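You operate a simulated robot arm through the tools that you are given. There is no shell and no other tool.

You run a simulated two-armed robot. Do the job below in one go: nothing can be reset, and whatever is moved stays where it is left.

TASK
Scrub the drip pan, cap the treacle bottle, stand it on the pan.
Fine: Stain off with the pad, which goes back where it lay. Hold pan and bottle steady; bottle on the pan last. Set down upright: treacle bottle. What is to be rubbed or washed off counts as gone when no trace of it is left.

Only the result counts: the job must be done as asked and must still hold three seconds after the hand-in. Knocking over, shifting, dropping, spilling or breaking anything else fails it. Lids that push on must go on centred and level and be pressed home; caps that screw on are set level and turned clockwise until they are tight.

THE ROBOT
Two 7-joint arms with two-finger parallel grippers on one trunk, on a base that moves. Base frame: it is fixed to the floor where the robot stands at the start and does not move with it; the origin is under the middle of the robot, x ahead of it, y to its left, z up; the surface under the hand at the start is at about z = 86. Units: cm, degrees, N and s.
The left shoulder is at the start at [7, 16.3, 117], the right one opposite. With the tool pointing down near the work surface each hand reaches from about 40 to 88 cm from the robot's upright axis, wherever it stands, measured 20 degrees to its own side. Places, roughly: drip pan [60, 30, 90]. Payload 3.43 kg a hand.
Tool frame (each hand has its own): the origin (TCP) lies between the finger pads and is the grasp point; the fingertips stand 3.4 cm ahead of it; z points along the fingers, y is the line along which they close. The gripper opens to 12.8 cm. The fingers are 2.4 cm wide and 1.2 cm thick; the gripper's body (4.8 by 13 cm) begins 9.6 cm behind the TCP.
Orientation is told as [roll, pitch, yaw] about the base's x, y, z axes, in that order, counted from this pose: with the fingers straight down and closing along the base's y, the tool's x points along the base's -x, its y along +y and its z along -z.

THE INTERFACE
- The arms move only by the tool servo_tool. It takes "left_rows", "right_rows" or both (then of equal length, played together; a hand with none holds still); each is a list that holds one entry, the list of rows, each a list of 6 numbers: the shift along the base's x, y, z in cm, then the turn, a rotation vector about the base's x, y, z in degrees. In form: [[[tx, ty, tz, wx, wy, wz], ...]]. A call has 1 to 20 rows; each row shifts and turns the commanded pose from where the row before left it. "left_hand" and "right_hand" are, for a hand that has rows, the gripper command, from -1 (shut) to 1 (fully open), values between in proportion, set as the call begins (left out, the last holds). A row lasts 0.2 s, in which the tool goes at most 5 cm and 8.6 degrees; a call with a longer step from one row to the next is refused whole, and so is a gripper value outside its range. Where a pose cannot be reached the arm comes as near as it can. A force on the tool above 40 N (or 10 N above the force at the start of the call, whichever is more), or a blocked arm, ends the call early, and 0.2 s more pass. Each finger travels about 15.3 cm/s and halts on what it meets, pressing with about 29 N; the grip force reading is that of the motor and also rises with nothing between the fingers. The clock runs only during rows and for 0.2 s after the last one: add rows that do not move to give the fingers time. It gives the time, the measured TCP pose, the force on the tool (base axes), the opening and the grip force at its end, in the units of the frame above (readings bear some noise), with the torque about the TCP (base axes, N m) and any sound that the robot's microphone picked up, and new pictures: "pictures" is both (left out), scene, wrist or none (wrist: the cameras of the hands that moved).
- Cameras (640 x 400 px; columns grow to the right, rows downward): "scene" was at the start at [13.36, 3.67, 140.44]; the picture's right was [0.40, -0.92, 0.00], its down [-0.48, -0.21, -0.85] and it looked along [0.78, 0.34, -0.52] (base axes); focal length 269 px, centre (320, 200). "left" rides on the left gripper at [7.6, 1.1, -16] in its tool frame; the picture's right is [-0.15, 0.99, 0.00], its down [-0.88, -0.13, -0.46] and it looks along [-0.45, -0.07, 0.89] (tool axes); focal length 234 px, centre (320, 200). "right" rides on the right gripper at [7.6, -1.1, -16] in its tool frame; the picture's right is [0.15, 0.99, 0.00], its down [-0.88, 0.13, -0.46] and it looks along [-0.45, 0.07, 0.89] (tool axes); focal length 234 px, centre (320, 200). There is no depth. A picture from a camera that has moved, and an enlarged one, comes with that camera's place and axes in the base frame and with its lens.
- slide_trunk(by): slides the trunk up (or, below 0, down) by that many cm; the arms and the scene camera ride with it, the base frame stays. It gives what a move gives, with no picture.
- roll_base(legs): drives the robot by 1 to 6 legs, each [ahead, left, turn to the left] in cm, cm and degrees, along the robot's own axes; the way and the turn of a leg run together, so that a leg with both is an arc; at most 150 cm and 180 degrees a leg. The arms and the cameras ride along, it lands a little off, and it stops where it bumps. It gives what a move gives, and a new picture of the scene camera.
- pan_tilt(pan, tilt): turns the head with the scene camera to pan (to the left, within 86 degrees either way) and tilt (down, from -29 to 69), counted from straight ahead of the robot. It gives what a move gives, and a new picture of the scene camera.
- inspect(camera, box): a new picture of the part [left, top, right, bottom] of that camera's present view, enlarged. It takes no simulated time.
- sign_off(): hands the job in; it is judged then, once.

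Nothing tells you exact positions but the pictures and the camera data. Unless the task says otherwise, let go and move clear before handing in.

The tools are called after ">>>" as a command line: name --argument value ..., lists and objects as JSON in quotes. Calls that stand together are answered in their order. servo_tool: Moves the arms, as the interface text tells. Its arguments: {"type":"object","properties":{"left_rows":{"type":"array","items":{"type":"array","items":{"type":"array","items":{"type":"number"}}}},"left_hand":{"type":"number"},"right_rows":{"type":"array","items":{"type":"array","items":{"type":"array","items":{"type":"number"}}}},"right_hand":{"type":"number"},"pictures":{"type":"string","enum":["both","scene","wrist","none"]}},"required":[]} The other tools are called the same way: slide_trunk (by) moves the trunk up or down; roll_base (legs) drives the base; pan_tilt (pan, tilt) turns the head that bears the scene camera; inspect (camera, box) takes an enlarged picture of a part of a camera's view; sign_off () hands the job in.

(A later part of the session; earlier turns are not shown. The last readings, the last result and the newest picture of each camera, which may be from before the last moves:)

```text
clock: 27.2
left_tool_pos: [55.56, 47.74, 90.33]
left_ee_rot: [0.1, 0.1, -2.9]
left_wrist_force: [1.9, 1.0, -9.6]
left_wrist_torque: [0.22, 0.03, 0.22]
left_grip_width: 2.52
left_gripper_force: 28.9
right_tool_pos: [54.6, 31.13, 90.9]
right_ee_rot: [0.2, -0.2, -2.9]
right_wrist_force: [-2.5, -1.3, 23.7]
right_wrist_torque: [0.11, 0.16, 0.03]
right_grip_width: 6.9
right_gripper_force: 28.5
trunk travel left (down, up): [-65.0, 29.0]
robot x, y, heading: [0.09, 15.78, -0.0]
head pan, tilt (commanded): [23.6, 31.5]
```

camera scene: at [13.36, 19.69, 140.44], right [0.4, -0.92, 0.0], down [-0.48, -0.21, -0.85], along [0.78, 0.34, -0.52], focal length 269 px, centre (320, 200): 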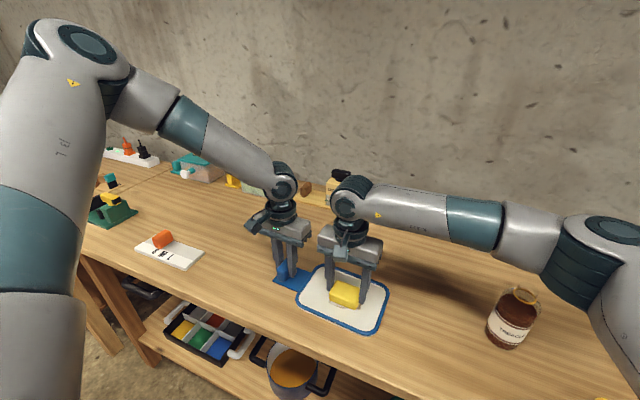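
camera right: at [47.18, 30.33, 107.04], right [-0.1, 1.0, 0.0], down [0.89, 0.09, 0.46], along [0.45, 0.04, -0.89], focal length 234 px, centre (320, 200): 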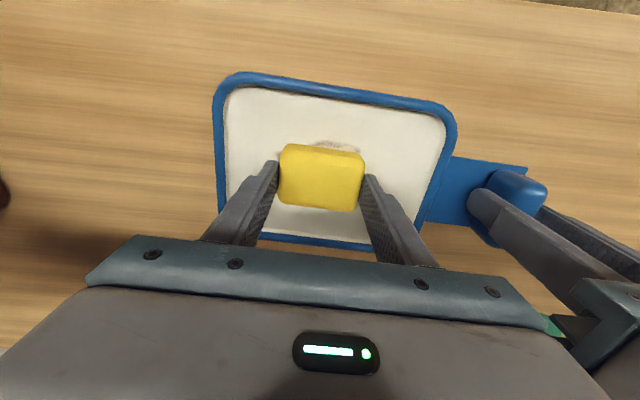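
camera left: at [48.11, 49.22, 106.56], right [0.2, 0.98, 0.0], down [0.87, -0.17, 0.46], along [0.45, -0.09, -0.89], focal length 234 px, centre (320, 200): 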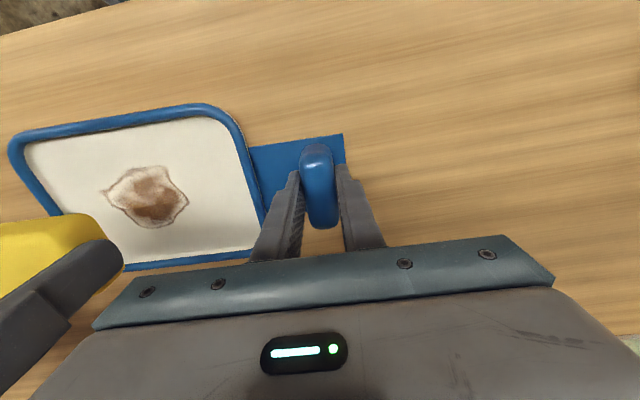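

Contact is solid with about 15–24 N. I'll ease off slightly and start scrubbing strokes along x.

>>> servo_tool --right_rows '[[[0, 0, 0.08, 0, 0, 0], [0.75, 0, 0, 0, 0, 0], [0.75, 0, 0, 0, 0, 0], [0.75, 0, 0, 0, 0, 0], [0.75, 0, 0, 0, 0, 0], [-0.75, 0, 0, 0, 0, 0], [-0.75, 0, 0, 0, 0, 0], [-0.75, 0, 0, 0, 0, 0], [-0.75, 0, 0, 0, 0, 0], [-0.75, 0, 0, 0, 0, 0], [-0.75, 0, 0, 0, 0, 0], [-0.75, 0, 0, 0, 0, 0], [-0.75, 0, 0, 0, 0, 0], [0.75, 0, 0, 0, 0, 0], [0.75, 0, 0, 0, 0, 0], [0.75, 0, 0, 0, 0, 0], [0.75, 0, 0, 0, 0, 0], [0, 0, 0, 0, 0, 0]]]' --pictures "both"

```text
clock: 31.0
left_tool_pos: [55.52, 47.78, 90.51]
left_ee_rot: [0.0, -0.1, -2.9]
left_wrist_force: [4.3, 4.3, -6.2]
left_wrist_torque: [0.15, -0.71, 0.37]
left_grip_width: 2.54
left_gripper_force: 28.9
right_tool_pos: [54.71, 31.14, 90.68]
right_ee_rot: [0.0, 0.0, -2.9]
right_wrist_force: [-8.5, -1.5, 18.1]
right_wrist_torque: [-0.01, 0.34, 0.09]
right_grip_width: 6.88
right_gripper_force: 29.0
trunk travel left (down, up): [-65.0, 29.0]
robot x, y, heading: [-0.49, 15.62, 0.0]
head pan, tilt (commanded): [23.6, 31.5]
camera scene: at [13.18, 19.72, 140.45], right [0.4, -0.92, 0.0], down [-0.48, -0.21, -0.85], along [0.78, 0.34, -0.52], focal length 269 px, centre (320, 200)
camera right: at [47.03, 30.47, 106.81], right [-0.1, 1.0, 0.0], down [0.89, 0.09, 0.46], along [0.45, 0.04, -0.89], focal length 234 px, centre (320, 200)
```

scene: 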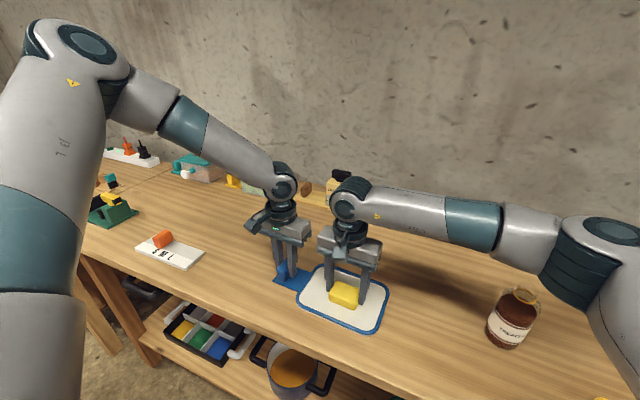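
right: 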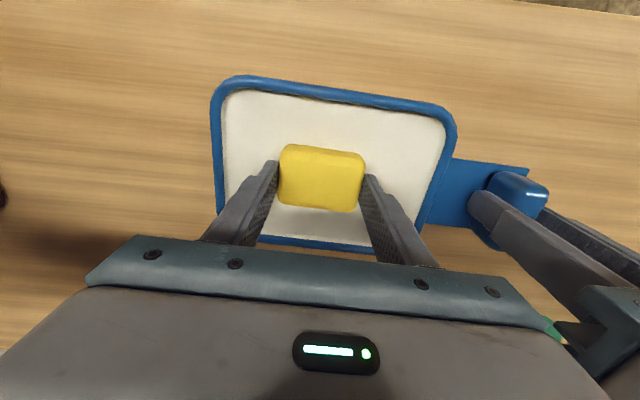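

The strokes are working and the force is holding near 18 N. I'll repeat them offset to each side in y.

>>> servo_tool --right_rows '[[[0, -0.75, 0, 0, 0, 0], [0, -0.75, 0, 0, 0, 0], [0.75, 0, 0, 0, 0, 0], [0.75, 0, 0, 0, 0, 0], [0.75, 0, 0, 0, 0, 0], [0.75, 0, 0, 0, 0, 0], [-0.75, 0, 0, 0, 0, 0], [-0.75, 0, 0, 0, 0, 0], [-0.75, 0, 0, 0, 0, 0], [-0.75, 0, 0, 0, 0, 0], [-0.75, 0, 0, 0, 0, 0], [-0.75, 0, 0, 0, 0, 0], [-0.75, 0, 0, 0, 0, 0], [-0.75, 0, 0, 0, 0, 0], [0.75, 0, 0, 0, 0, 0], [0.75, 0, 0, 0, 0, 0], [0.75, 0, 0, 0, 0, 0], [0.75, 0, 0, 0, 0, 0], [0, 0, 0, 0, 0, 0]]]' --pictures "none"

>>> servo_tool --right_rows '[[[0, 0.75, 0, 0, 0, 0], [0, 0.75, 0, 0, 0, 0], [0, 0.75, 0, 0, 0, 0], [0, 0.75, 0, 0, 0, 0], [0.75, 0, 0, 0, 0, 0], [0.75, 0, 0, 0, 0, 0], [0.75, 0, 0, 0, 0, 0], [0.75, 0, 0, 0, 0, 0], [-0.75, 0, 0, 0, 0, 0], [-0.75, 0, 0, 0, 0, 0], [-0.75, 0, 0, 0, 0, 0], [-0.75, 0, 0, 0, 0, 0], [-0.75, 0, 0, 0, 0, 0], [-0.75, 0, 0, 0, 0, 0], [-0.75, 0, 0, 0, 0, 0], [-0.75, 0, 0, 0, 0, 0], [0.75, 0, 0, 0, 0, 0], [0.75, 0, 0, 0, 0, 0], [0.75, 0, 0, 0, 0, 0], [0.75, 0, 0, 0, 0, 0]]]' --pictures "none"

>>> servo_tool --right_rows '[[[0, 0, 0.5, 0, 0, 0], [0, 0, 1, 0, 0, 0], [0, -1, 2, 0, 0, 0], [0, -2.5, 2, 0, 0, 0], [0, -2.5, 2, 0, 0, 0], [0, -2.5, 0, 0, 0, 0], [0, -2.5, 0, 0, 0, 0], [0, 0, 0, 0, 0, 0]]]' --pictures "both"

>>> inspect --camera "left" --box '[0, 80, 280, 290]'

>>> inspect --camera "scene" --box '[260, 250, 420, 350]'

```text
clock: 35.0
left_tool_pos: [55.5, 47.78, 90.5]
left_ee_rot: [-0.1, 0.0, -2.9]
left_wrist_force: [1.4, 0.5, 5.5]
left_wrist_torque: [-0.04, -0.03, 0.15]
left_grip_width: 2.53
left_gripper_force: 29.2
right_tool_pos: [54.69, 29.73, 90.83]
right_ee_rot: [0.0, -0.1, -2.9]
right_wrist_force: [-0.7, -0.3, 0.0]
right_wrist_torque: [-0.02, 0.02, 0.0]
right_grip_width: 6.9
right_gripper_force: 28.6
trunk travel left (down, up): [-65.0, 29.0]
robot x, y, heading: [-0.02, 16.19, 0.0]
head pan, tilt (commanded): [23.6, 31.5]
```

```text
clock: 39.2
left_tool_pos: [55.59, 47.66, 90.43]
left_ee_rot: [0.0, 0.0, -2.9]
left_wrist_force: [-1.7, -0.9, 3.6]
left_wrist_torque: [-0.03, 0.02, 0.03]
left_grip_width: 2.51
left_gripper_force: 29.4
right_tool_pos: [54.53, 32.5, 90.78]
right_ee_rot: [-0.1, 0.0, -2.9]
right_wrist_force: [-0.8, 0.1, -1.2]
right_wrist_torque: [-0.01, 0.03, -0.04]
right_grip_width: 6.88
right_gripper_force: 29.2
trunk travel left (down, up): [-65.0, 29.0]
robot x, y, heading: [0.01, 15.88, 0.1]
head pan, tilt (commanded): [23.6, 31.5]
```

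```text
clock: 41.0
left_tool_pos: [55.55, 47.69, 90.51]
left_ee_rot: [0.0, -0.1, -3.1]
left_wrist_force: [0.5, -0.3, 3.2]
left_wrist_torque: [0.12, 0.06, 0.05]
left_grip_width: 2.54
left_gripper_force: 29.3
right_tool_pos: [54.53, 21.64, 98.37]
right_ee_rot: [0.0, 0.0, -2.9]
right_wrist_force: [0.4, -0.7, -0.2]
right_wrist_torque: [-0.01, 0.03, 0.01]
right_grip_width: 6.86
right_gripper_force: 29.0
trunk travel left (down, up): [-65.0, 29.0]
robot x, y, heading: [0.21, 15.9, 0.1]
head pan, tilt (commanded): [23.6, 31.5]
camera scene: at [13.31, 19.7, 140.44], right [0.4, -0.92, 0.0], down [-0.48, -0.21, -0.85], along [0.78, 0.34, -0.52], focal length 269 px, centre (320, 200)
camera right: at [46.99, 20.82, 114.42], right [-0.1, 1.0, 0.0], down [0.89, 0.09, 0.46], along [0.45, 0.04, -0.89], focal length 234 px, centre (320, 200)
```

scene: 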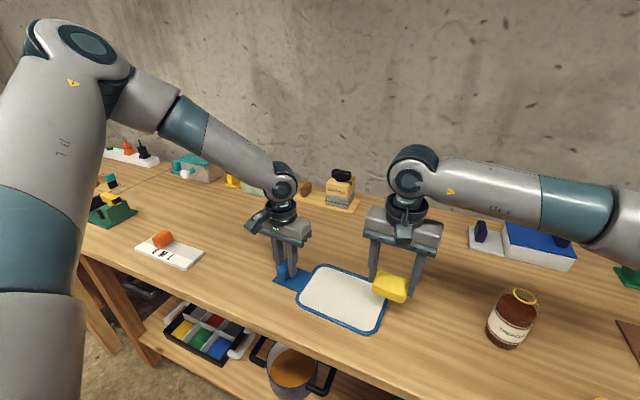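
right: 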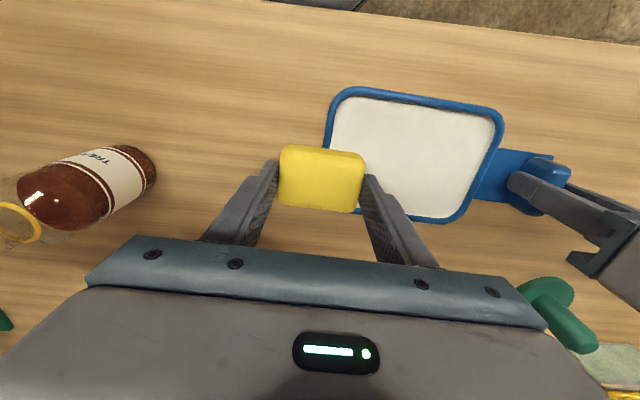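

```text
1.90 times, centred on (140, 185) of left
camera zoom: at [48.08, 49.22, 106.59], right [0.2, 0.98, 0.0], down [0.87, -0.17, 0.46], along [0.45, -0.09, -0.89], focal length 446 px, centre (663, 229)
```

zoom: 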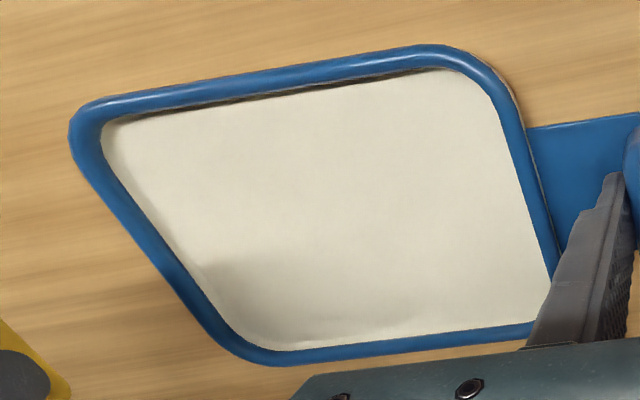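

```text
4.00 times, centred on (340, 300) of scene
camera zoom: at [13.31, 19.7, 140.44], right [0.4, -0.92, 0.0], down [-0.48, -0.21, -0.85], along [0.78, 0.34, -0.52], focal length 1076 px, centre (240, -200)
```

zoom: 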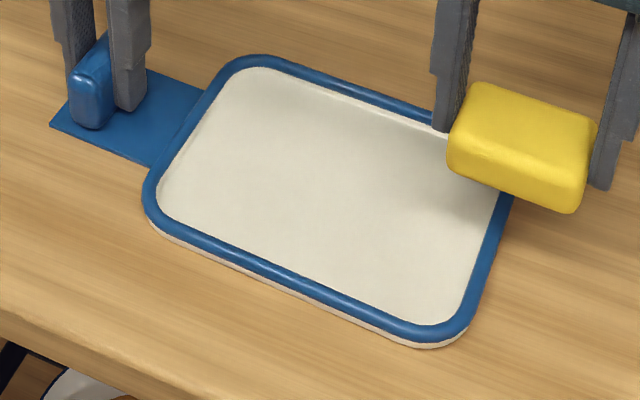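

The stain looks gone, but I'll zoom in on the pan floor to check for faint traces at the edges.

>>> inspect --camera "scene" --box '[295, 260, 355, 310]'

>>> inspect --camera "scene" --box '[325, 275, 385, 335]'

>>> inspect --camera "left" --box '[50, 130, 150, 250]'

>>> inspect --camera "left" --box '[120, 120, 240, 250]'

>>> inspect --camera "right" --box '[320, 80, 520, 230]'

```text
8.00 times, centred on (325, 285) of scene
camera zoom: at [13.31, 19.7, 140.44], right [0.4, -0.92, 0.0], down [-0.48, -0.21, -0.85], along [0.78, 0.34, -0.52], focal length 2153 px, centre (280, -480)
```

zoom: 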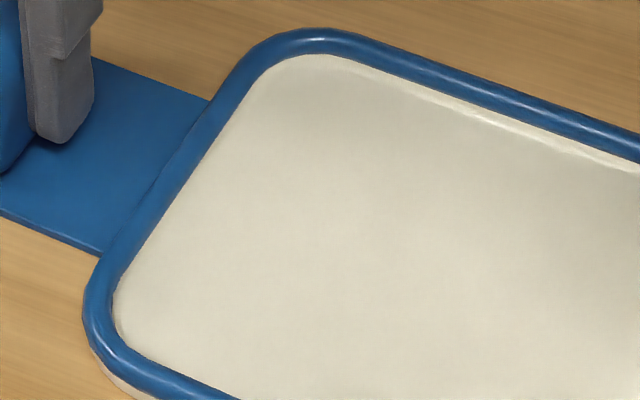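

```text
6.67 times, centred on (355, 305) of scene
camera zoom: at [13.31, 19.7, 140.44], right [0.4, -0.92, 0.0], down [-0.48, -0.21, -0.85], along [0.78, 0.34, -0.52], focal length 1794 px, centre (87, -500)
```

zoom: 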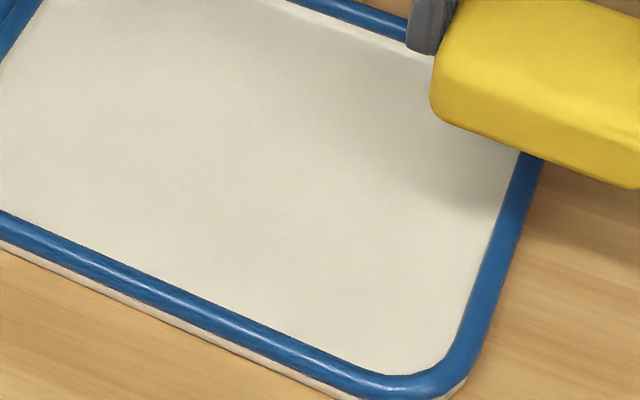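

```text
3.33 times, centred on (100, 190) of left
camera zoom: at [48.08, 49.22, 106.59], right [0.2, 0.98, 0.0], down [0.87, -0.17, 0.46], along [0.45, -0.09, -0.89], focal length 781 px, centre (1053, 233)
```

zoom: 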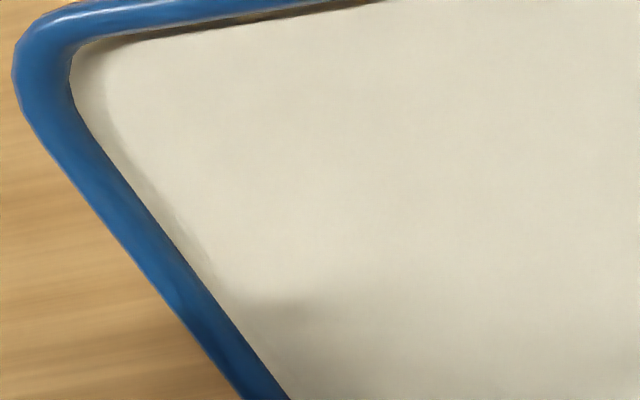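

```text
3.08 times, centred on (180, 185) of left
camera zoom: at [48.08, 49.22, 106.59], right [0.2, 0.98, 0.0], down [0.87, -0.17, 0.46], along [0.45, -0.09, -0.89], focal length 720 px, centre (751, 246)
```

zoom: 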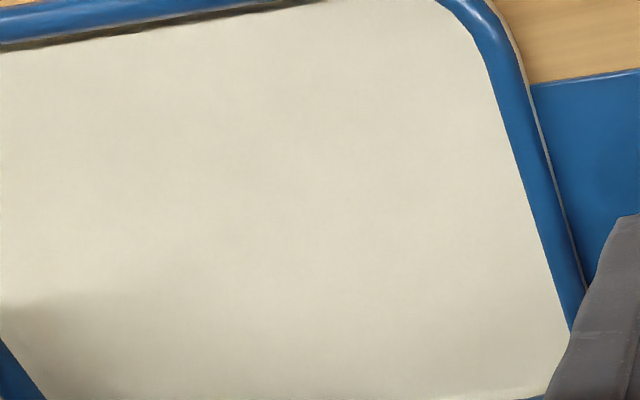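

```text
2.67 times, centred on (420, 155) of right
camera zoom: at [46.99, 20.82, 114.42], right [-0.1, 1.0, 0.0], down [0.89, 0.09, 0.46], along [0.45, 0.04, -0.89], focal length 624 px, centre (53, 320)
```

zoom: 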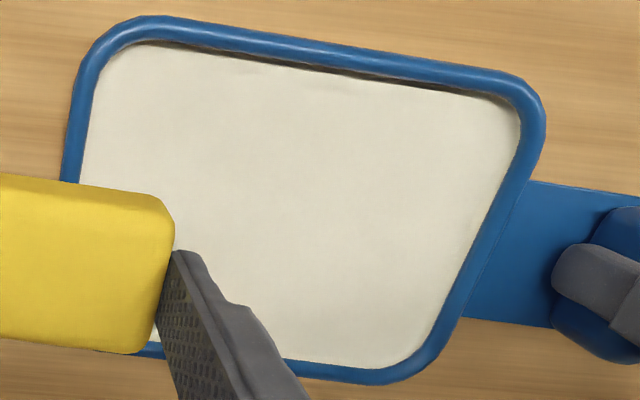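

I can't see any trace. For safety I'll do one more light pass over the side strips, since the force had dropped near zero by the end of those strokes.

>>> servo_tool --right_rows '[[[0, 2, 0, 0, 0, 0], [0, 2, 0, 0, 0, 0], [0, 2, -0.5, 0, 0, 0], [0, 2, -1.5, 0, 0, 0], [0, 0, -1.5, 0, 0, 0], [0, 0, -1.5, 0, 0, 0], [0, 0, -1.5, 0, 0, 0], [0, 0, -0.7, 0, 0, 0], [0, 0, -0.2, 0, 0, 0], [0, 0, 0, 0, 0, 0]]]' --pictures "none"

>>> servo_tool --right_rows '[[[0, 0, -0.1, 0, 0, 0], [0, 0, 0, 0, 0, 0]]]' --pictures "none"

```text
clock: 43.2
left_tool_pos: [55.68, 47.65, 90.46]
left_ee_rot: [0.0, 0.1, -2.9]
left_wrist_force: [-0.7, 0.7, 3.2]
left_wrist_torque: [-0.04, 0.0, 0.06]
left_grip_width: 2.55
left_gripper_force: 28.8
right_tool_pos: [54.56, 29.65, 90.89]
right_ee_rot: [0.0, -0.1, -3.0]
right_wrist_force: [0.0, -0.1, -0.3]
right_wrist_torque: [0.01, -0.01, 0.04]
right_grip_width: 6.86
right_gripper_force: 29.1
trunk travel left (down, up): [-65.0, 29.0]
robot x, y, heading: [0.1, 16.18, 0.1]
head pan, tilt (commanded): [23.6, 31.5]
```

```text
clock: 43.8
left_tool_pos: [55.49, 47.71, 90.41]
left_ee_rot: [0.0, 0.0, -2.8]
left_wrist_force: [1.6, 1.8, 2.4]
left_wrist_torque: [-0.03, -0.07, 0.03]
left_grip_width: 2.54
left_gripper_force: 29.5
right_tool_pos: [54.53, 29.64, 90.79]
right_ee_rot: [-0.1, 0.0, -3.0]
right_wrist_force: [0.4, -1.2, 3.3]
right_wrist_torque: [-0.02, -0.04, 0.02]
right_grip_width: 6.83
right_gripper_force: 29.0
trunk travel left (down, up): [-65.0, 29.0]
robot x, y, heading: [-0.14, 16.05, 0.4]
head pan, tilt (commanded): [23.6, 31.5]
```

>>> servo_tool --right_rows '[[[0, 0, -0.12, 0, 0, 0], [0.75, 0, 0, 0, 0, 0], [0.75, 0, 0, 0, 0, 0], [0.75, 0, 0, 0, 0, 0], [0.75, 0, 0, 0, 0, 0], [-0.75, 0, 0, 0, 0, 0], [-0.75, 0, 0, 0, 0, 0], [-0.75, 0, 0, 0, 0, 0], [-0.75, 0, 0, 0, 0, 0], [-0.75, 0, 0, 0, 0, 0], [-0.75, 0, 0, 0, 0, 0], [-0.75, 0, 0, 0, 0, 0], [-0.75, 0, 0, 0, 0, 0], [0.75, 0, 0, 0, 0, 0], [0.75, 0, 0, 0, 0, 0], [0.75, 0, 0, 0, 0, 0], [0.75, 0, 0, 0, 0, 0]]]' --pictures "none"

>>> servo_tool --right_rows '[[[0, 0.75, -0.05, 0, 0, 0], [0, 0.75, 0, 0, 0, 0], [0.75, 0, 0, 0, 0, 0], [0.75, 0, 0, 0, 0, 0], [0.75, 0, 0, 0, 0, 0], [0.75, 0, 0, 0, 0, 0], [-0.75, 0, 0, 0, 0, 0], [-0.75, 0, 0, 0, 0, 0], [-0.75, 0, 0, 0, 0, 0], [-0.75, 0, 0, 0, 0, 0], [-0.75, 0, 0, 0, 0, 0], [-0.75, 0, 0, 0, 0, 0], [-0.75, 0, 0, 0, 0, 0], [-0.75, 0, 0, 0, 0, 0], [0.75, 0, 0, 0, 0, 0], [0.75, 0, 0, 0, 0, 0], [0.75, 0, 0, 0, 0, 0], [0.75, 0, 0, 0, 0, 0]]]' --pictures "none"

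>>> servo_tool --right_rows '[[[0, 0.75, -0.05, 0, 0, 0], [0, 0.75, 0, 0, 0, 0], [0.75, 0, 0, 0, 0, 0], [0.75, 0, 0, 0, 0, 0], [0.75, 0, 0, 0, 0, 0], [0.75, 0, 0, 0, 0, 0], [-0.75, 0, 0, 0, 0, 0], [-0.75, 0, 0, 0, 0, 0], [-0.75, 0, 0, 0, 0, 0], [-0.75, 0, 0, 0, 0, 0], [-0.75, 0, 0, 0, 0, 0], [-0.75, 0, 0, 0, 0, 0], [-0.75, 0, 0, 0, 0, 0], [-0.75, 0, 0, 0, 0, 0], [0.75, 0, 0, 0, 0, 0], [0.75, 0, 0, 0, 0, 0], [0.75, 0, 0, 0, 0, 0], [0.75, 0, 0, 0, 0, 0]]]' --pictures "none"

```text
clock: 47.4
left_tool_pos: [55.56, 47.74, 90.55]
left_ee_rot: [0.0, -0.2, -2.9]
left_wrist_force: [4.4, 1.4, -6.8]
left_wrist_torque: [0.25, -0.49, 0.33]
left_grip_width: 2.53
left_gripper_force: 29.3
right_tool_pos: [54.47, 29.62, 90.72]
right_ee_rot: [0.0, 0.1, -3.0]
right_wrist_force: [-9.5, 0.0, 21.4]
right_wrist_torque: [0.12, 0.41, 0.02]
right_grip_width: 6.89
right_gripper_force: 28.9
trunk travel left (down, up): [-65.0, 29.0]
robot x, y, heading: [0.19, 15.68, 0.1]
head pan, tilt (commanded): [23.6, 31.5]
```

```text
clock: 51.2
left_tool_pos: [55.61, 47.73, 90.51]
left_ee_rot: [0.0, -0.1, -2.9]
left_wrist_force: [3.5, 0.3, -7.3]
left_wrist_torque: [0.16, -0.03, 0.24]
left_grip_width: 2.54
left_gripper_force: 28.7
right_tool_pos: [54.42, 31.11, 90.67]
right_ee_rot: [0.0, 0.0, -3.0]
right_wrist_force: [-8.6, 1.1, 18.2]
right_wrist_torque: [0.09, 0.34, 0.01]
right_grip_width: 6.87
right_gripper_force: 29.2
trunk travel left (down, up): [-65.0, 29.0]
robot x, y, heading: [-0.13, 16.02, 0.4]
head pan, tilt (commanded): [23.6, 31.5]
```

```text
clock: 55.0
left_tool_pos: [55.51, 47.66, 90.56]
left_ee_rot: [0.1, -0.2, -2.9]
left_wrist_force: [5.1, 1.1, -6.2]
left_wrist_torque: [0.01, -0.57, 0.24]
left_grip_width: 2.56
left_gripper_force: 29.3
right_tool_pos: [54.47, 32.56, 90.5]
right_ee_rot: [0.0, 0.0, -2.9]
right_wrist_force: [-8.1, -0.6, 16.5]
right_wrist_torque: [0.05, 0.36, 0.0]
right_grip_width: 6.88
right_gripper_force: 29.6
trunk travel left (down, up): [-65.0, 29.0]
robot x, y, heading: [0.17, 16.03, 0.1]
head pan, tilt (commanded): [23.6, 31.5]
```

That pass kept firm contact throughout. Now I'll lift the pad, let go of the pan handle and carry the pad back over its home spot.

>>> servo_tool --right_rows '[[[0, 0, 0.5, 0, 0, 0], [0, 0, 1.5, 0, 0, 0], [0, 0, 2, 0, 0, 0], [0, 0, 2, 0, 0, 0], [0, 0, 1, 0, 0, 0], [-0.53, -1.815, 0, 0, 0, 0.875], [-0.53, -1.815, 0, 0, 0, 0.875], [-0.53, -1.815, 0, 0, 0, 0.875], [-0.53, -1.815, 0, 0, 0, 0.875], [-0.53, -1.815, 0, 0, 0, 0.875], [-0.53, -1.815, 0, 0, 0, 0.875], [-0.53, -1.815, 0, 0, 0, 0.875], [-0.53, -1.815, 0, 0, 0, 0.875], [-0.53, -1.815, 0, 0, 0, 0.875], [-0.53, -1.815, 0, 0, 0, 0.875], [-0.53, -1.815, 0, 0, 0, 0.875], [-0.53, -1.815, 0, 0, 0, 0.875], [0, 0, 0, 0, 0, 0]]]' --left_rows '[[[0, 0, 0, 0, 0, 0], [0, 0, 0, 0, 0, 0], [0, 0, 0, 0, 0, 0], [0, 0, 0, 0, 0, 0], [0, 0, 0, 0, 0, 0], [0, 0, 0.5, 0, 0, 0], [0, 0, 1, 0, 0, 0], [0, 0, 1.5, 0, 0, 0], [0, 0, 1.5, 0, 0, 0], [0, 0, 1.5, 0, 0, 0], [0, 0, 1.5, 0, 0, 0], [0, 0, 1.5, 0, 0, 0], [0, 0, 1.5, 0, 0, 0], [0, 0, 1.5, 0, 0, 0], [0, 0, 0, 0, 0, 0], [0, 0, 0, 0, 0, 0], [0, 0, 0, 0, 0, 0], [0, 0, 0, 0, 0, 0]]]' --left_hand -0.1 --pictures "both"

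>>> inspect --camera "scene" --box '[270, 250, 410, 350]'

```text
clock: 58.8
left_tool_pos: [55.43, 47.7, 102.42]
left_ee_rot: [-0.1, 0.1, -3.0]
left_wrist_force: [-0.5, 0.5, 0.3]
left_wrist_torque: [0.01, 0.01, 0.01]
left_grip_width: 5.77
left_gripper_force: 0.1
right_tool_pos: [48.22, 11.03, 97.6]
right_ee_rot: [0.0, 0.1, 7.6]
right_wrist_force: [0.3, 0.7, 0.1]
right_wrist_torque: [0.0, 0.02, -0.03]
right_grip_width: 6.87
right_gripper_force: 29.0
trunk travel left (down, up): [-65.0, 29.0]
robot x, y, heading: [0.06, 16.09, 0.1]
head pan, tilt (commanded): [23.6, 31.5]
camera scene: at [13.37, 19.74, 140.43], right [0.4, -0.92, 0.0], down [-0.48, -0.21, -0.85], along [0.78, 0.34, -0.52], focal length 269 px, centre (320, 200)
camera right: at [40.88, 8.88, 113.62], right [-0.28, 0.96, 0.0], down [0.86, 0.25, 0.45], along [0.44, 0.13, -0.89], focal length 234 px, centre (320, 200)
camera left: at [47.95, 49.15, 118.62], right [0.2, 0.98, 0.0], down [0.87, -0.17, 0.46], along [0.45, -0.09, -0.89], focal length 234 px, centre (320, 200)
```

scene: 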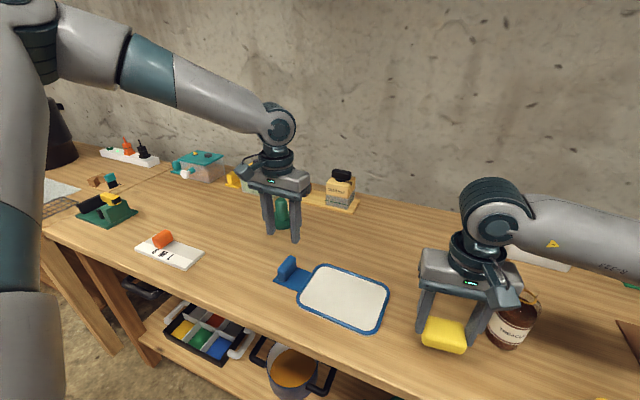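
right: 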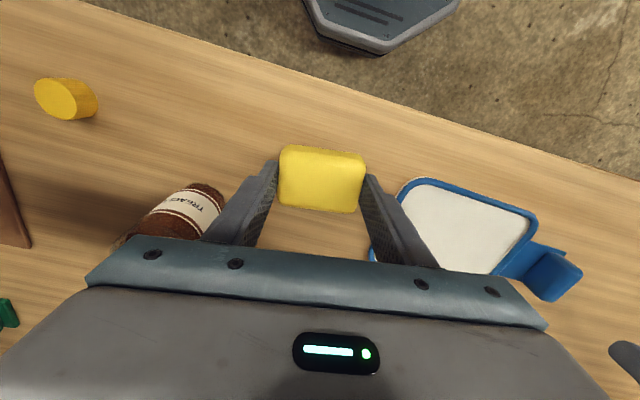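
left: 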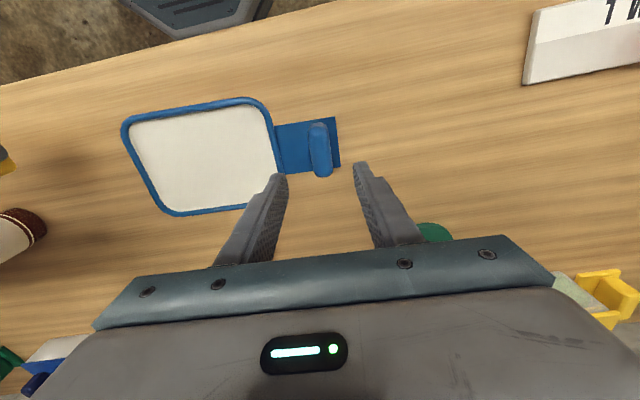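

```text
4.00 times, centred on (340, 300) of scene
camera zoom: at [13.37, 19.74, 140.43], right [0.4, -0.92, 0.0], down [-0.48, -0.21, -0.85], along [0.78, 0.34, -0.52], focal length 1076 px, centre (240, -200)
```

zoom: 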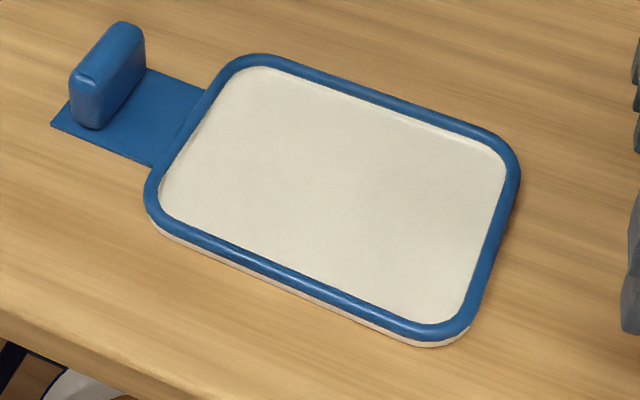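

The pan is clean all over and has stayed put. I'll lower the pad to its home spot until it just touches.

>>> servo_tool --right_rows '[[[-0.03, -0.05, -1.4, 0, 0, 0], [-0.03, -0.05, -1.4, 0, 0, 0], [-0.03, -0.05, -1.4, 0, 0, 0], [0, 0, -1.4, 0, 0, 0], [0, 0, -1.0, 0, 0, 0], [0, 0, -0.4, 0, 0, 0], [0, 0, 0, 0, 0, 0], [0, 0, 0, 0, 0, 0]]]' --pictures "none"

>>> servo_tool --right_rows '[[[0, 0, -0.1, 0, 0, 0], [0, 0, 0, 0, 0, 0]]]' --pictures "none"

>>> servo_tool --right_rows '[[[0, 0, -0.1, 0, 0, 0], [0, 0, 0, 0, 0, 0]]]' --pictures "none"

```text
clock: 60.6
left_tool_pos: [55.45, 47.62, 102.48]
left_ee_rot: [0.1, 0.0, -2.8]
left_wrist_force: [-0.3, -0.3, -0.2]
left_wrist_torque: [0.03, 0.0, 0.03]
left_grip_width: 5.78
left_gripper_force: 0.1
right_tool_pos: [48.22, 10.63, 90.31]
right_ee_rot: [0.0, 0.0, 7.6]
right_wrist_force: [-0.3, 0.4, -0.6]
right_wrist_torque: [0.0, 0.01, -0.01]
right_grip_width: 6.86
right_gripper_force: 29.4
trunk travel left (down, up): [-65.0, 29.0]
robot x, y, heading: [-0.19, 16.32, -0.0]
head pan, tilt (commanded): [23.6, 31.5]
```

```text
clock: 61.2
left_tool_pos: [55.44, 47.54, 102.49]
left_ee_rot: [-0.1, 0.0, -2.9]
left_wrist_force: [-0.5, -0.1, -0.1]
left_wrist_torque: [-0.01, 0.0, -0.04]
left_grip_width: 5.76
left_gripper_force: 0.0
right_tool_pos: [48.23, 10.58, 90.28]
right_ee_rot: [0.1, -0.1, 7.6]
right_wrist_force: [-0.1, 0.1, -0.1]
right_wrist_torque: [0.01, 0.03, 0.01]
right_grip_width: 6.87
right_gripper_force: 28.8
trunk travel left (down, up): [-65.0, 29.0]
robot x, y, heading: [-0.29, 15.97, -0.1]
head pan, tilt (commanded): [23.6, 31.5]
```

```text
clock: 61.8
left_tool_pos: [55.42, 47.64, 102.45]
left_ee_rot: [0.0, 0.0, -2.9]
left_wrist_force: [-0.1, -0.1, 0.4]
left_wrist_torque: [0.01, -0.01, 0.05]
left_grip_width: 5.77
left_gripper_force: 0.1
right_tool_pos: [48.16, 10.61, 90.34]
right_ee_rot: [0.0, 0.0, 7.6]
right_wrist_force: [0.1, -0.8, -0.8]
right_wrist_torque: [0.01, -0.01, 0.0]
right_grip_width: 6.85
right_gripper_force: 29.5
trunk travel left (down, up): [-65.0, 29.0]
robot x, y, heading: [0.02, 15.91, 0.3]
head pan, tilt (commanded): [23.6, 31.5]
```

>>> servo_tool --right_rows '[[[0, 0.15, -0.1, 0, 0, 0], [0, 0, 0, 0, 0, 0]]]' --pictures "none"

>>> servo_tool --right_rows '[[[0, 0, -0.1, 0, 0, 0], [0, 0, 0, 0, 0, 0]]]' --pictures "none"

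```text
clock: 62.4
left_tool_pos: [55.33, 47.66, 102.43]
left_ee_rot: [0.1, -0.1, -2.9]
left_wrist_force: [-0.4, 0.7, -0.4]
left_wrist_torque: [0.0, 0.01, 0.03]
left_grip_width: 5.75
left_gripper_force: 0.1
right_tool_pos: [48.18, 10.79, 90.22]
right_ee_rot: [0.0, 0.0, 7.6]
right_wrist_force: [1.1, -0.2, 0.4]
right_wrist_torque: [-0.01, 0.04, -0.02]
right_grip_width: 6.89
right_gripper_force: 28.8
trunk travel left (down, up): [-65.0, 29.0]
robot x, y, heading: [0.42, 15.85, 0.1]
head pan, tilt (commanded): [23.6, 31.5]
```

```text
clock: 63.0
left_tool_pos: [55.55, 47.57, 102.71]
left_ee_rot: [0.0, 0.0, -2.9]
left_wrist_force: [0.8, -0.1, 0.4]
left_wrist_torque: [-0.03, 0.02, 0.01]
left_grip_width: 5.79
left_gripper_force: 0.0
right_tool_pos: [48.16, 10.92, 90.15]
right_ee_rot: [-0.1, -0.1, 7.6]
right_wrist_force: [0.5, -0.6, 5.0]
right_wrist_torque: [-0.08, 0.01, -0.03]
right_grip_width: 6.88
right_gripper_force: 28.6
trunk travel left (down, up): [-65.0, 29.0]
robot x, y, heading: [0.12, 16.02, 0.1]
head pan, tilt (commanded): [23.6, 31.5]
```

The pad touches the table at about 5 N. I'll release it, rise, and check where it sits.

>>> servo_tool --right_rows '[[[0, 0, 0.03, 0, 0, 0], [0, 0, 0, 0, 0, 0], [0, 0, 0, 0, 0, 0], [0, 0, 1, 0, 0, 0], [0, 0, 2, 0, 0, 0], [0, 0, 3, 0, 0, 0], [0, 0, 3, 0, 0, 0], [0, 0, 3, 0, 0, 0], [0, 0, 0, 0, 0, 0]]]' --right_hand 0.4 --pictures "both"

>>> inspect --camera "right" --box '[200, 40, 440, 190]'

```text
clock: 65.0
left_tool_pos: [55.52, 47.64, 102.59]
left_ee_rot: [0.0, 0.1, -2.8]
left_wrist_force: [-0.4, -0.2, -0.7]
left_wrist_torque: [0.04, 0.01, 0.0]
left_grip_width: 5.76
left_gripper_force: 0.1
right_tool_pos: [48.08, 11.03, 102.18]
right_ee_rot: [0.0, 0.1, 7.7]
right_wrist_force: [0.2, -0.1, -0.7]
right_wrist_torque: [0.01, -0.02, -0.01]
right_grip_width: 8.97
right_gripper_force: 0.1
trunk travel left (down, up): [-65.0, 29.0]
robot x, y, heading: [-0.02, 15.95, -0.1]
head pan, tilt (commanded): [23.6, 31.5]
camera scene: at [13.37, 19.64, 140.44], right [0.4, -0.92, 0.0], down [-0.48, -0.21, -0.85], along [0.78, 0.34, -0.52], focal length 269 px, centre (320, 200)
camera right: at [40.83, 8.86, 118.25], right [-0.28, 0.96, 0.0], down [0.86, 0.25, 0.46], along [0.44, 0.13, -0.89], focal length 234 px, centre (320, 200)
```

scene: 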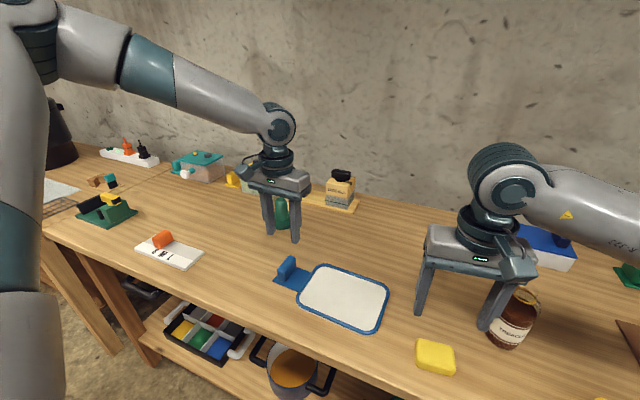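
right: 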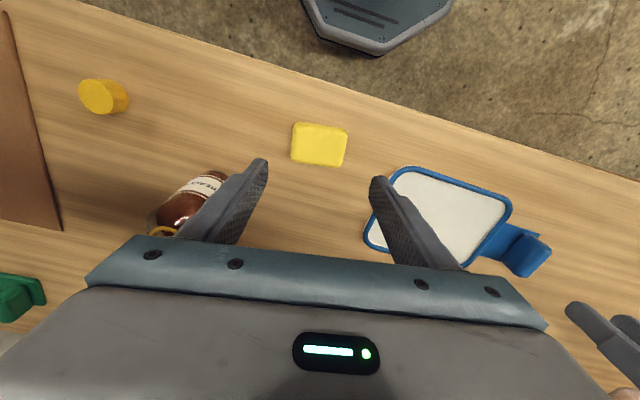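

```text
2.67 times, centred on (320, 115) of right
camera zoom: at [40.83, 8.86, 118.25], right [-0.28, 0.96, 0.0], down [0.86, 0.25, 0.46], along [0.44, 0.13, -0.89], focal length 624 px, centre (320, 427)
```

zoom: 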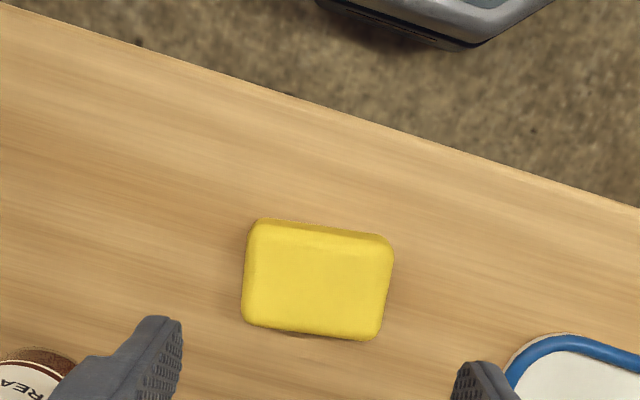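

The pad is back within about 2 mm of where it lay. Next I'll raise the right hand and drive the base back 16 cm right, so the bottle and cap sit well for capping.

>>> servo_tool --right_rows '[[[0, 0, 2.5, 0, 0, 0], [0, 0, 2.5, 0, 0, 0], [0, 0, 2.5, 0, 0, 0], [0, 0, 2.5, 0, 0, 0]]]' --left_rows '[[[0, 0, 2.5, 0, 0, 0.73], [0, 0, 2.5, 0, 0, 0.73], [0, 0, 2.5, 0, 0, 0.73], [0, 0, 2.5, 0, 0, 0.73]]]' --pictures "none"

>>> roll_base --legs '[[0, -16, 0]]'

```text
clock: 66.0
left_tool_pos: [55.19, 47.41, 112.56]
left_ee_rot: [0.0, -0.1, -0.1]
left_wrist_force: [0.1, 0.1, 0.4]
left_wrist_torque: [0.02, -0.01, -0.04]
left_grip_width: 5.77
left_gripper_force: 0.0
right_tool_pos: [48.19, 10.85, 112.43]
right_ee_rot: [0.0, -0.1, 7.7]
right_wrist_force: [0.6, 0.4, 0.4]
right_wrist_torque: [0.01, -0.01, 0.0]
right_grip_width: 8.95
right_gripper_force: 0.1
trunk travel left (down, up): [-65.0, 29.0]
robot x, y, heading: [-0.02, 15.68, -0.0]
head pan, tilt (commanded): [23.6, 31.5]
```

```text
clock: 67.4
left_tool_pos: [55.24, 31.69, 112.53]
left_ee_rot: [0.1, -0.1, 0.3]
left_wrist_force: [-0.2, 0.0, 0.1]
left_wrist_torque: [-0.01, -0.02, 0.02]
left_grip_width: 5.78
left_gripper_force: 0.0
right_tool_pos: [48.42, -4.95, 112.35]
right_ee_rot: [0.0, 0.1, 7.8]
right_wrist_force: [-0.3, -1.2, 0.6]
right_wrist_torque: [0.01, 0.0, -0.07]
right_grip_width: 8.92
right_gripper_force: 0.1
trunk travel left (down, up): [-65.0, 29.0]
robot x, y, heading: [-0.26, -0.07, 0.4]
head pan, tilt (commanded): [23.6, 31.5]
camera scene: at [13.38, 3.75, 140.43], right [0.41, -0.91, 0.0], down [-0.48, -0.21, -0.85], along [0.78, 0.34, -0.52], focal length 269 px, centre (320, 200)
```

scene: 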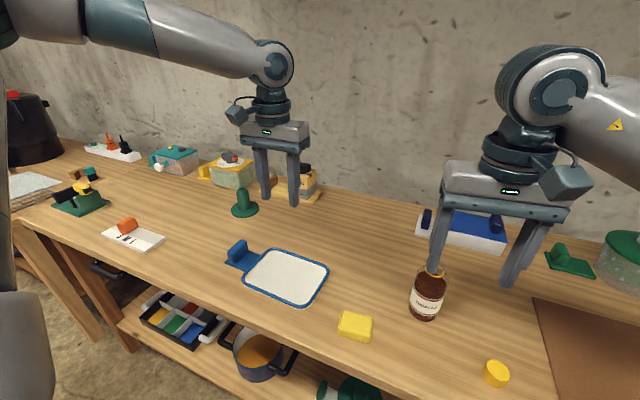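

The base is back near y=0. I'll turn the head toward the bottle and cap, then swing the left hand to a near-horizontal sideways grasp pose. At the same time the right hand goes above the cap with a high yaw, so it has room to screw clockwise.

>>> pan_tilt --pan -4 --tilt 38

>>> servo_tool --left_rows '[[[0.29, -0.9, 0, -4.062, 4.062, 6.023], [0.29, -0.9, 0, -4.062, 4.062, 6.023], [0.29, -0.9, 0, -4.062, 4.062, 6.023], [0.29, -0.9, 0, -4.062, 4.062, 6.023], [0.29, -0.9, 0, -4.062, 4.062, 6.023], [0.29, -0.9, 0, -4.062, 4.062, 6.023], [0.29, -0.9, 0, -4.062, 4.062, 6.023], [0.29, -0.9, 0, -4.062, 4.062, 6.023], [0.29, -0.9, 0, -4.062, 4.062, 6.023], [0.29, -0.9, 0, -4.062, 4.062, 6.023], [0.29, -0.9, 0, -4.062, 4.062, 6.023], [0.29, -0.9, 0, -4.062, 4.062, 6.023], [0.29, -0.9, 0, -4.062, 4.062, 6.023]]]' --right_rows '[[[0.1, -0.81, -0.6, 0, 0, 5.55], [0.1, -0.81, -0.6, 0, 0, 5.55], [0.1, -0.81, -0.6, 0, 0, 5.55], [0.1, -0.81, -0.6, 0, 0, 5.55], [0.1, -0.81, -0.6, 0, 0, 5.55], [0.1, -0.81, -0.6, 0, 0, 5.55], [0.1, -0.81, -0.6, 0, 0, 5.55], [0.1, -0.81, -0.6, 0, 0, 5.55], [0.1, -0.81, -0.6, 0, 0, 5.55], [0.1, -0.81, -0.6, 0, 0, 5.55], [0.1, -0.81, -0.6, 0, 0, 5.55], [0.1, -0.81, -0.6, 0, 0, 5.55], [0.1, -0.81, -0.6, 0, 0, 5.55]]]' --left_hand 0.6 --pictures "both"

```text
clock: 68.4
left_tool_pos: [55.17, 31.7, 112.51]
left_ee_rot: [0.0, -0.1, 0.2]
left_wrist_force: [0.5, 0.4, 0.1]
left_wrist_torque: [-0.03, 0.02, 0.0]
left_grip_width: 5.76
left_gripper_force: 0.0
right_tool_pos: [48.39, -4.91, 112.33]
right_ee_rot: [-0.1, 0.0, 7.8]
right_wrist_force: [0.0, 0.6, -0.5]
right_wrist_torque: [-0.02, -0.01, 0.05]
right_grip_width: 8.95
right_gripper_force: 0.2
trunk travel left (down, up): [-65.0, 29.0]
robot x, y, heading: [-0.13, -0.15, 0.3]
head pan, tilt (commanded): [-4.0, 38.0]
camera scene: at [13.79, -0.48, 139.44], right [-0.06, -1.0, 0.0], down [-0.61, 0.04, -0.79], along [0.79, -0.05, -0.62], focal length 269 px, centre (320, 200)
```

scene: 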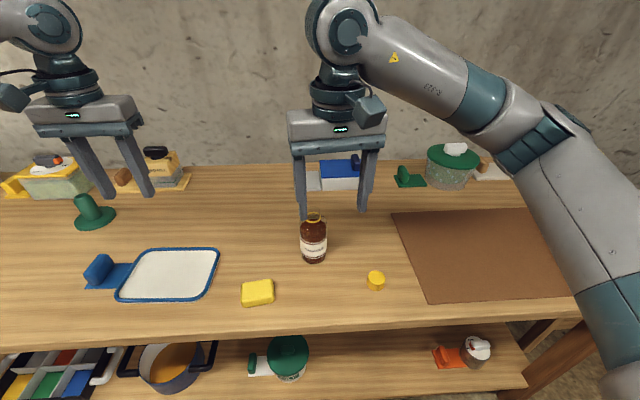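

```text
clock: 71.2
left_tool_pos: [56.86, 19.87, 114.24]
left_ee_rot: [0.0, 66.7, 90.6]
left_wrist_force: [-0.1, -0.3, 0.8]
left_wrist_torque: [0.02, 0.01, 0.06]
left_grip_width: 10.21
left_gripper_force: 0.1
left hand out of reach, approached as far as the arm can: row 12, 13
right_tool_pos: [48.96, -15.02, 104.62]
right_ee_rot: [-0.1, 0.0, 79.9]
right_wrist_force: [0.4, 0.6, -0.1]
right_wrist_torque: [0.01, -0.06, -0.02]
right_grip_width: 8.96
right_gripper_force: 0.0
right hand out of reach, approached as far as the arm can: row 13
trunk travel left (down, up): [-65.0, 29.0]
robot x, y, heading: [0.13, -0.05, 0.3]
head pan, tilt (commanded): [-4.0, 38.0]
camera scene: at [13.58, -0.52, 139.47], right [-0.06, -1.0, 0.0], down [-0.61, 0.04, -0.79], along [0.79, -0.05, -0.61], focal length 269 px, centre (320, 200)
camera right: at [48.69, -22.75, 120.65], right [-1.0, 0.03, 0.0], down [0.02, 0.89, 0.46], along [0.02, 0.45, -0.89], focal length 234 px, centre (320, 200)
camera left: at [55.58, 31.7, 127.62], right [-0.99, 0.05, -0.13], down [0.12, 0.77, -0.63], along [0.07, -0.64, -0.77], focal length 234 px, centre (320, 200)
```

scene: 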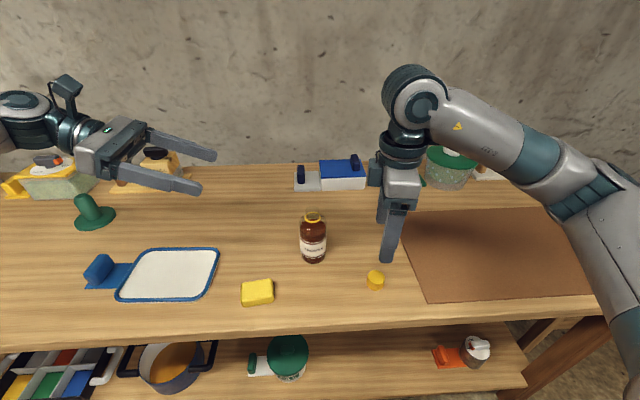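
right: 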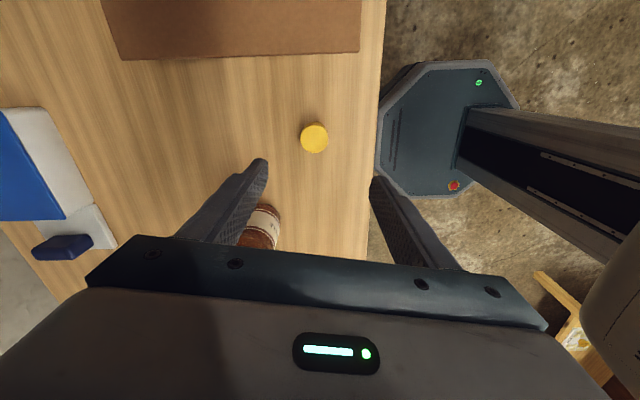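
left: 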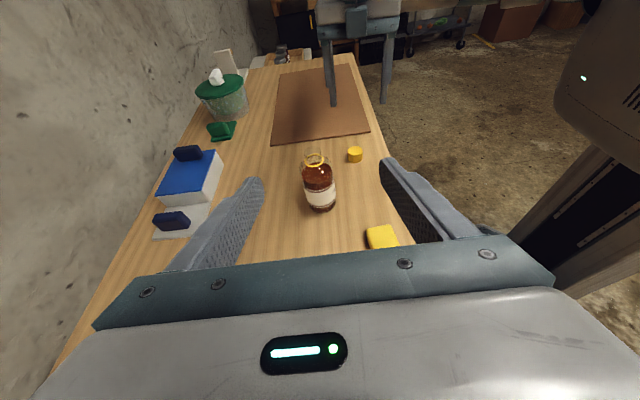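

The left tool now points along -y, about 23° downward, as intended. The right hand is over the cap at yaw 80, so I'll zoom in to centre it precisely.

>>> inspect --camera "right" --box '[270, 100, 360, 170]'

>>> inspect --camera "scene" --box '[290, 200, 400, 300]'

>>> inspect --camera "left" --box '[270, 130, 390, 230]'

```text
5.71 times, centred on (315, 135) of right
camera zoom: at [48.69, -22.75, 120.65], right [-1.0, 0.03, 0.0], down [0.02, 0.89, 0.46], along [0.02, 0.45, -0.89], focal length 1338 px, centre (349, 571)
```

zoom: 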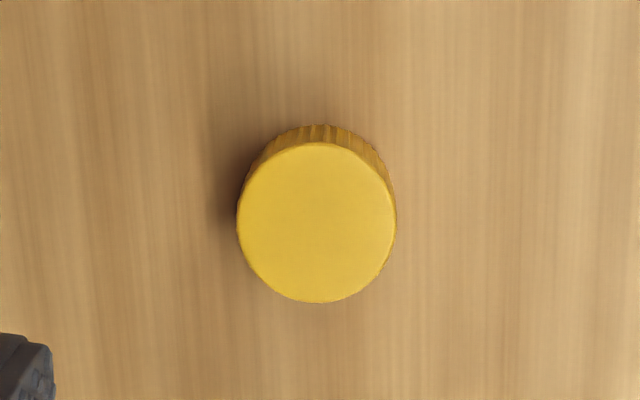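

```text
4.00 times, centred on (345, 250) of scene
camera zoom: at [13.58, -0.52, 139.47], right [-0.06, -1.0, 0.0], down [-0.61, 0.04, -0.79], along [0.79, -0.05, -0.61], focal length 1076 px, centre (220, 0)
```

zoom: 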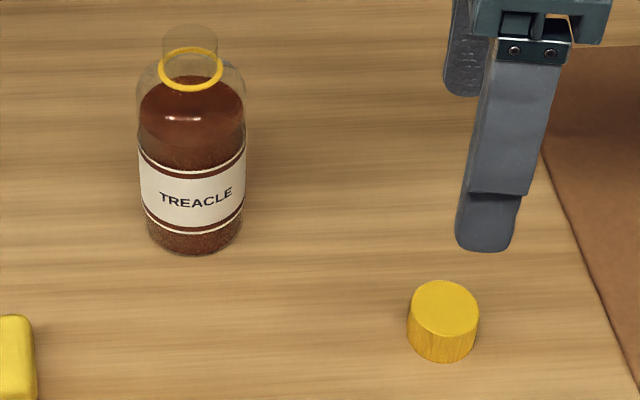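

```text
4.00 times, centred on (330, 180) of left
camera zoom: at [55.58, 31.7, 127.62], right [-0.99, 0.05, -0.13], down [0.12, 0.77, -0.63], along [0.07, -0.64, -0.77], focal length 937 px, centre (280, 280)
```

zoom: 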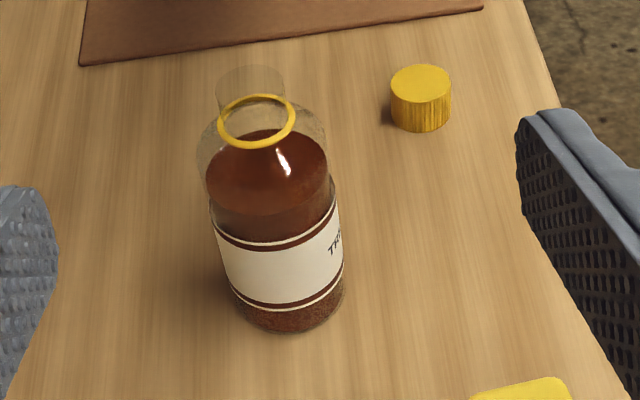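

The cap measures about 3.8 cm across and 2.7 cm tall, centred near [49.63, -15.7]. I'll move over it and down to z≈97 to verify the centring.

>>> servo_tool --right_rows '[[[0.13, -0.13, -1.0, 0, 0, -1], [0.13, -0.13, -1.5, 0, 0, -1], [0.13, -0.13, -1.7, 0, 0, -1], [0.13, -0.13, -1.7, 0, 0, -1], [0.13, -0.13, -1.7, 0, 0, -1], [0, 0, 0, 0, 0, 0], [0, 0, 0, 0, 0, 0]]]' --pictures "wrist"

>>> inspect --camera "right" --box '[270, 110, 370, 210]'

```text
clock: 72.8
left_tool_pos: [57.05, 20.1, 114.11]
left_ee_rot: [0.1, 66.7, 90.7]
left_wrist_force: [0.3, -0.2, -0.1]
left_wrist_torque: [-0.01, -0.02, -0.04]
left_grip_width: 10.22
left_gripper_force: 0.1
right_tool_pos: [49.86, -15.73, 97.02]
right_ee_rot: [0.0, -0.1, 75.0]
right_wrist_force: [-1.0, 0.5, 0.0]
right_wrist_torque: [0.0, 0.0, 0.01]
right_grip_width: 8.96
right_gripper_force: 0.1
trunk travel left (down, up): [-65.0, 29.0]
robot x, y, heading: [-0.06, -0.11, 0.5]
head pan, tilt (commanded): [-4.0, 38.0]
camera right: at [48.94, -23.4, 112.98], right [-0.99, 0.11, 0.0], down [0.1, 0.88, 0.46], along [0.05, 0.45, -0.89], focal length 234 px, centre (320, 200)
```

right: 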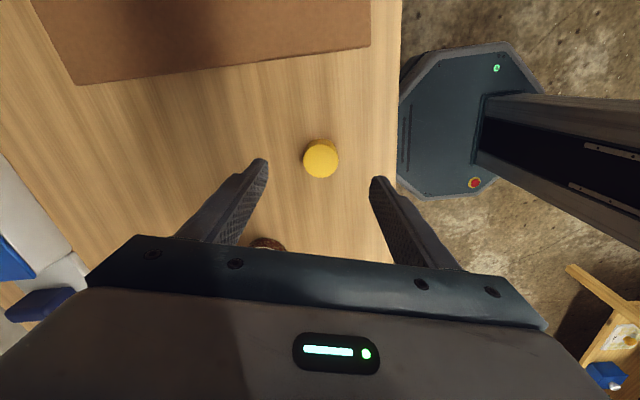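

```text
4.00 times, centred on (320, 160) of right
camera zoom: at [48.94, -23.4, 112.98], right [-0.99, 0.11, 0.0], down [0.1, 0.88, 0.46], along [0.05, 0.45, -0.89], focal length 937 px, centre (320, 360)
```

zoom: 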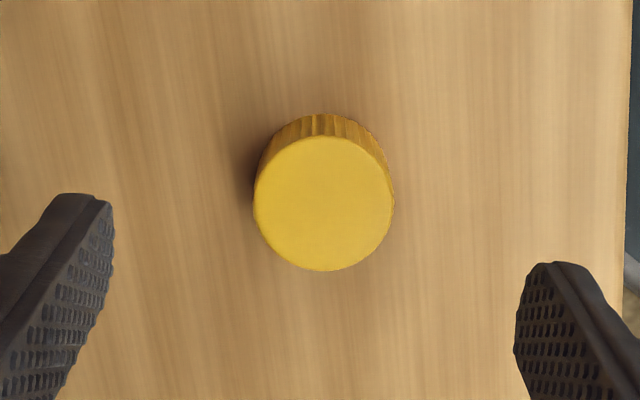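

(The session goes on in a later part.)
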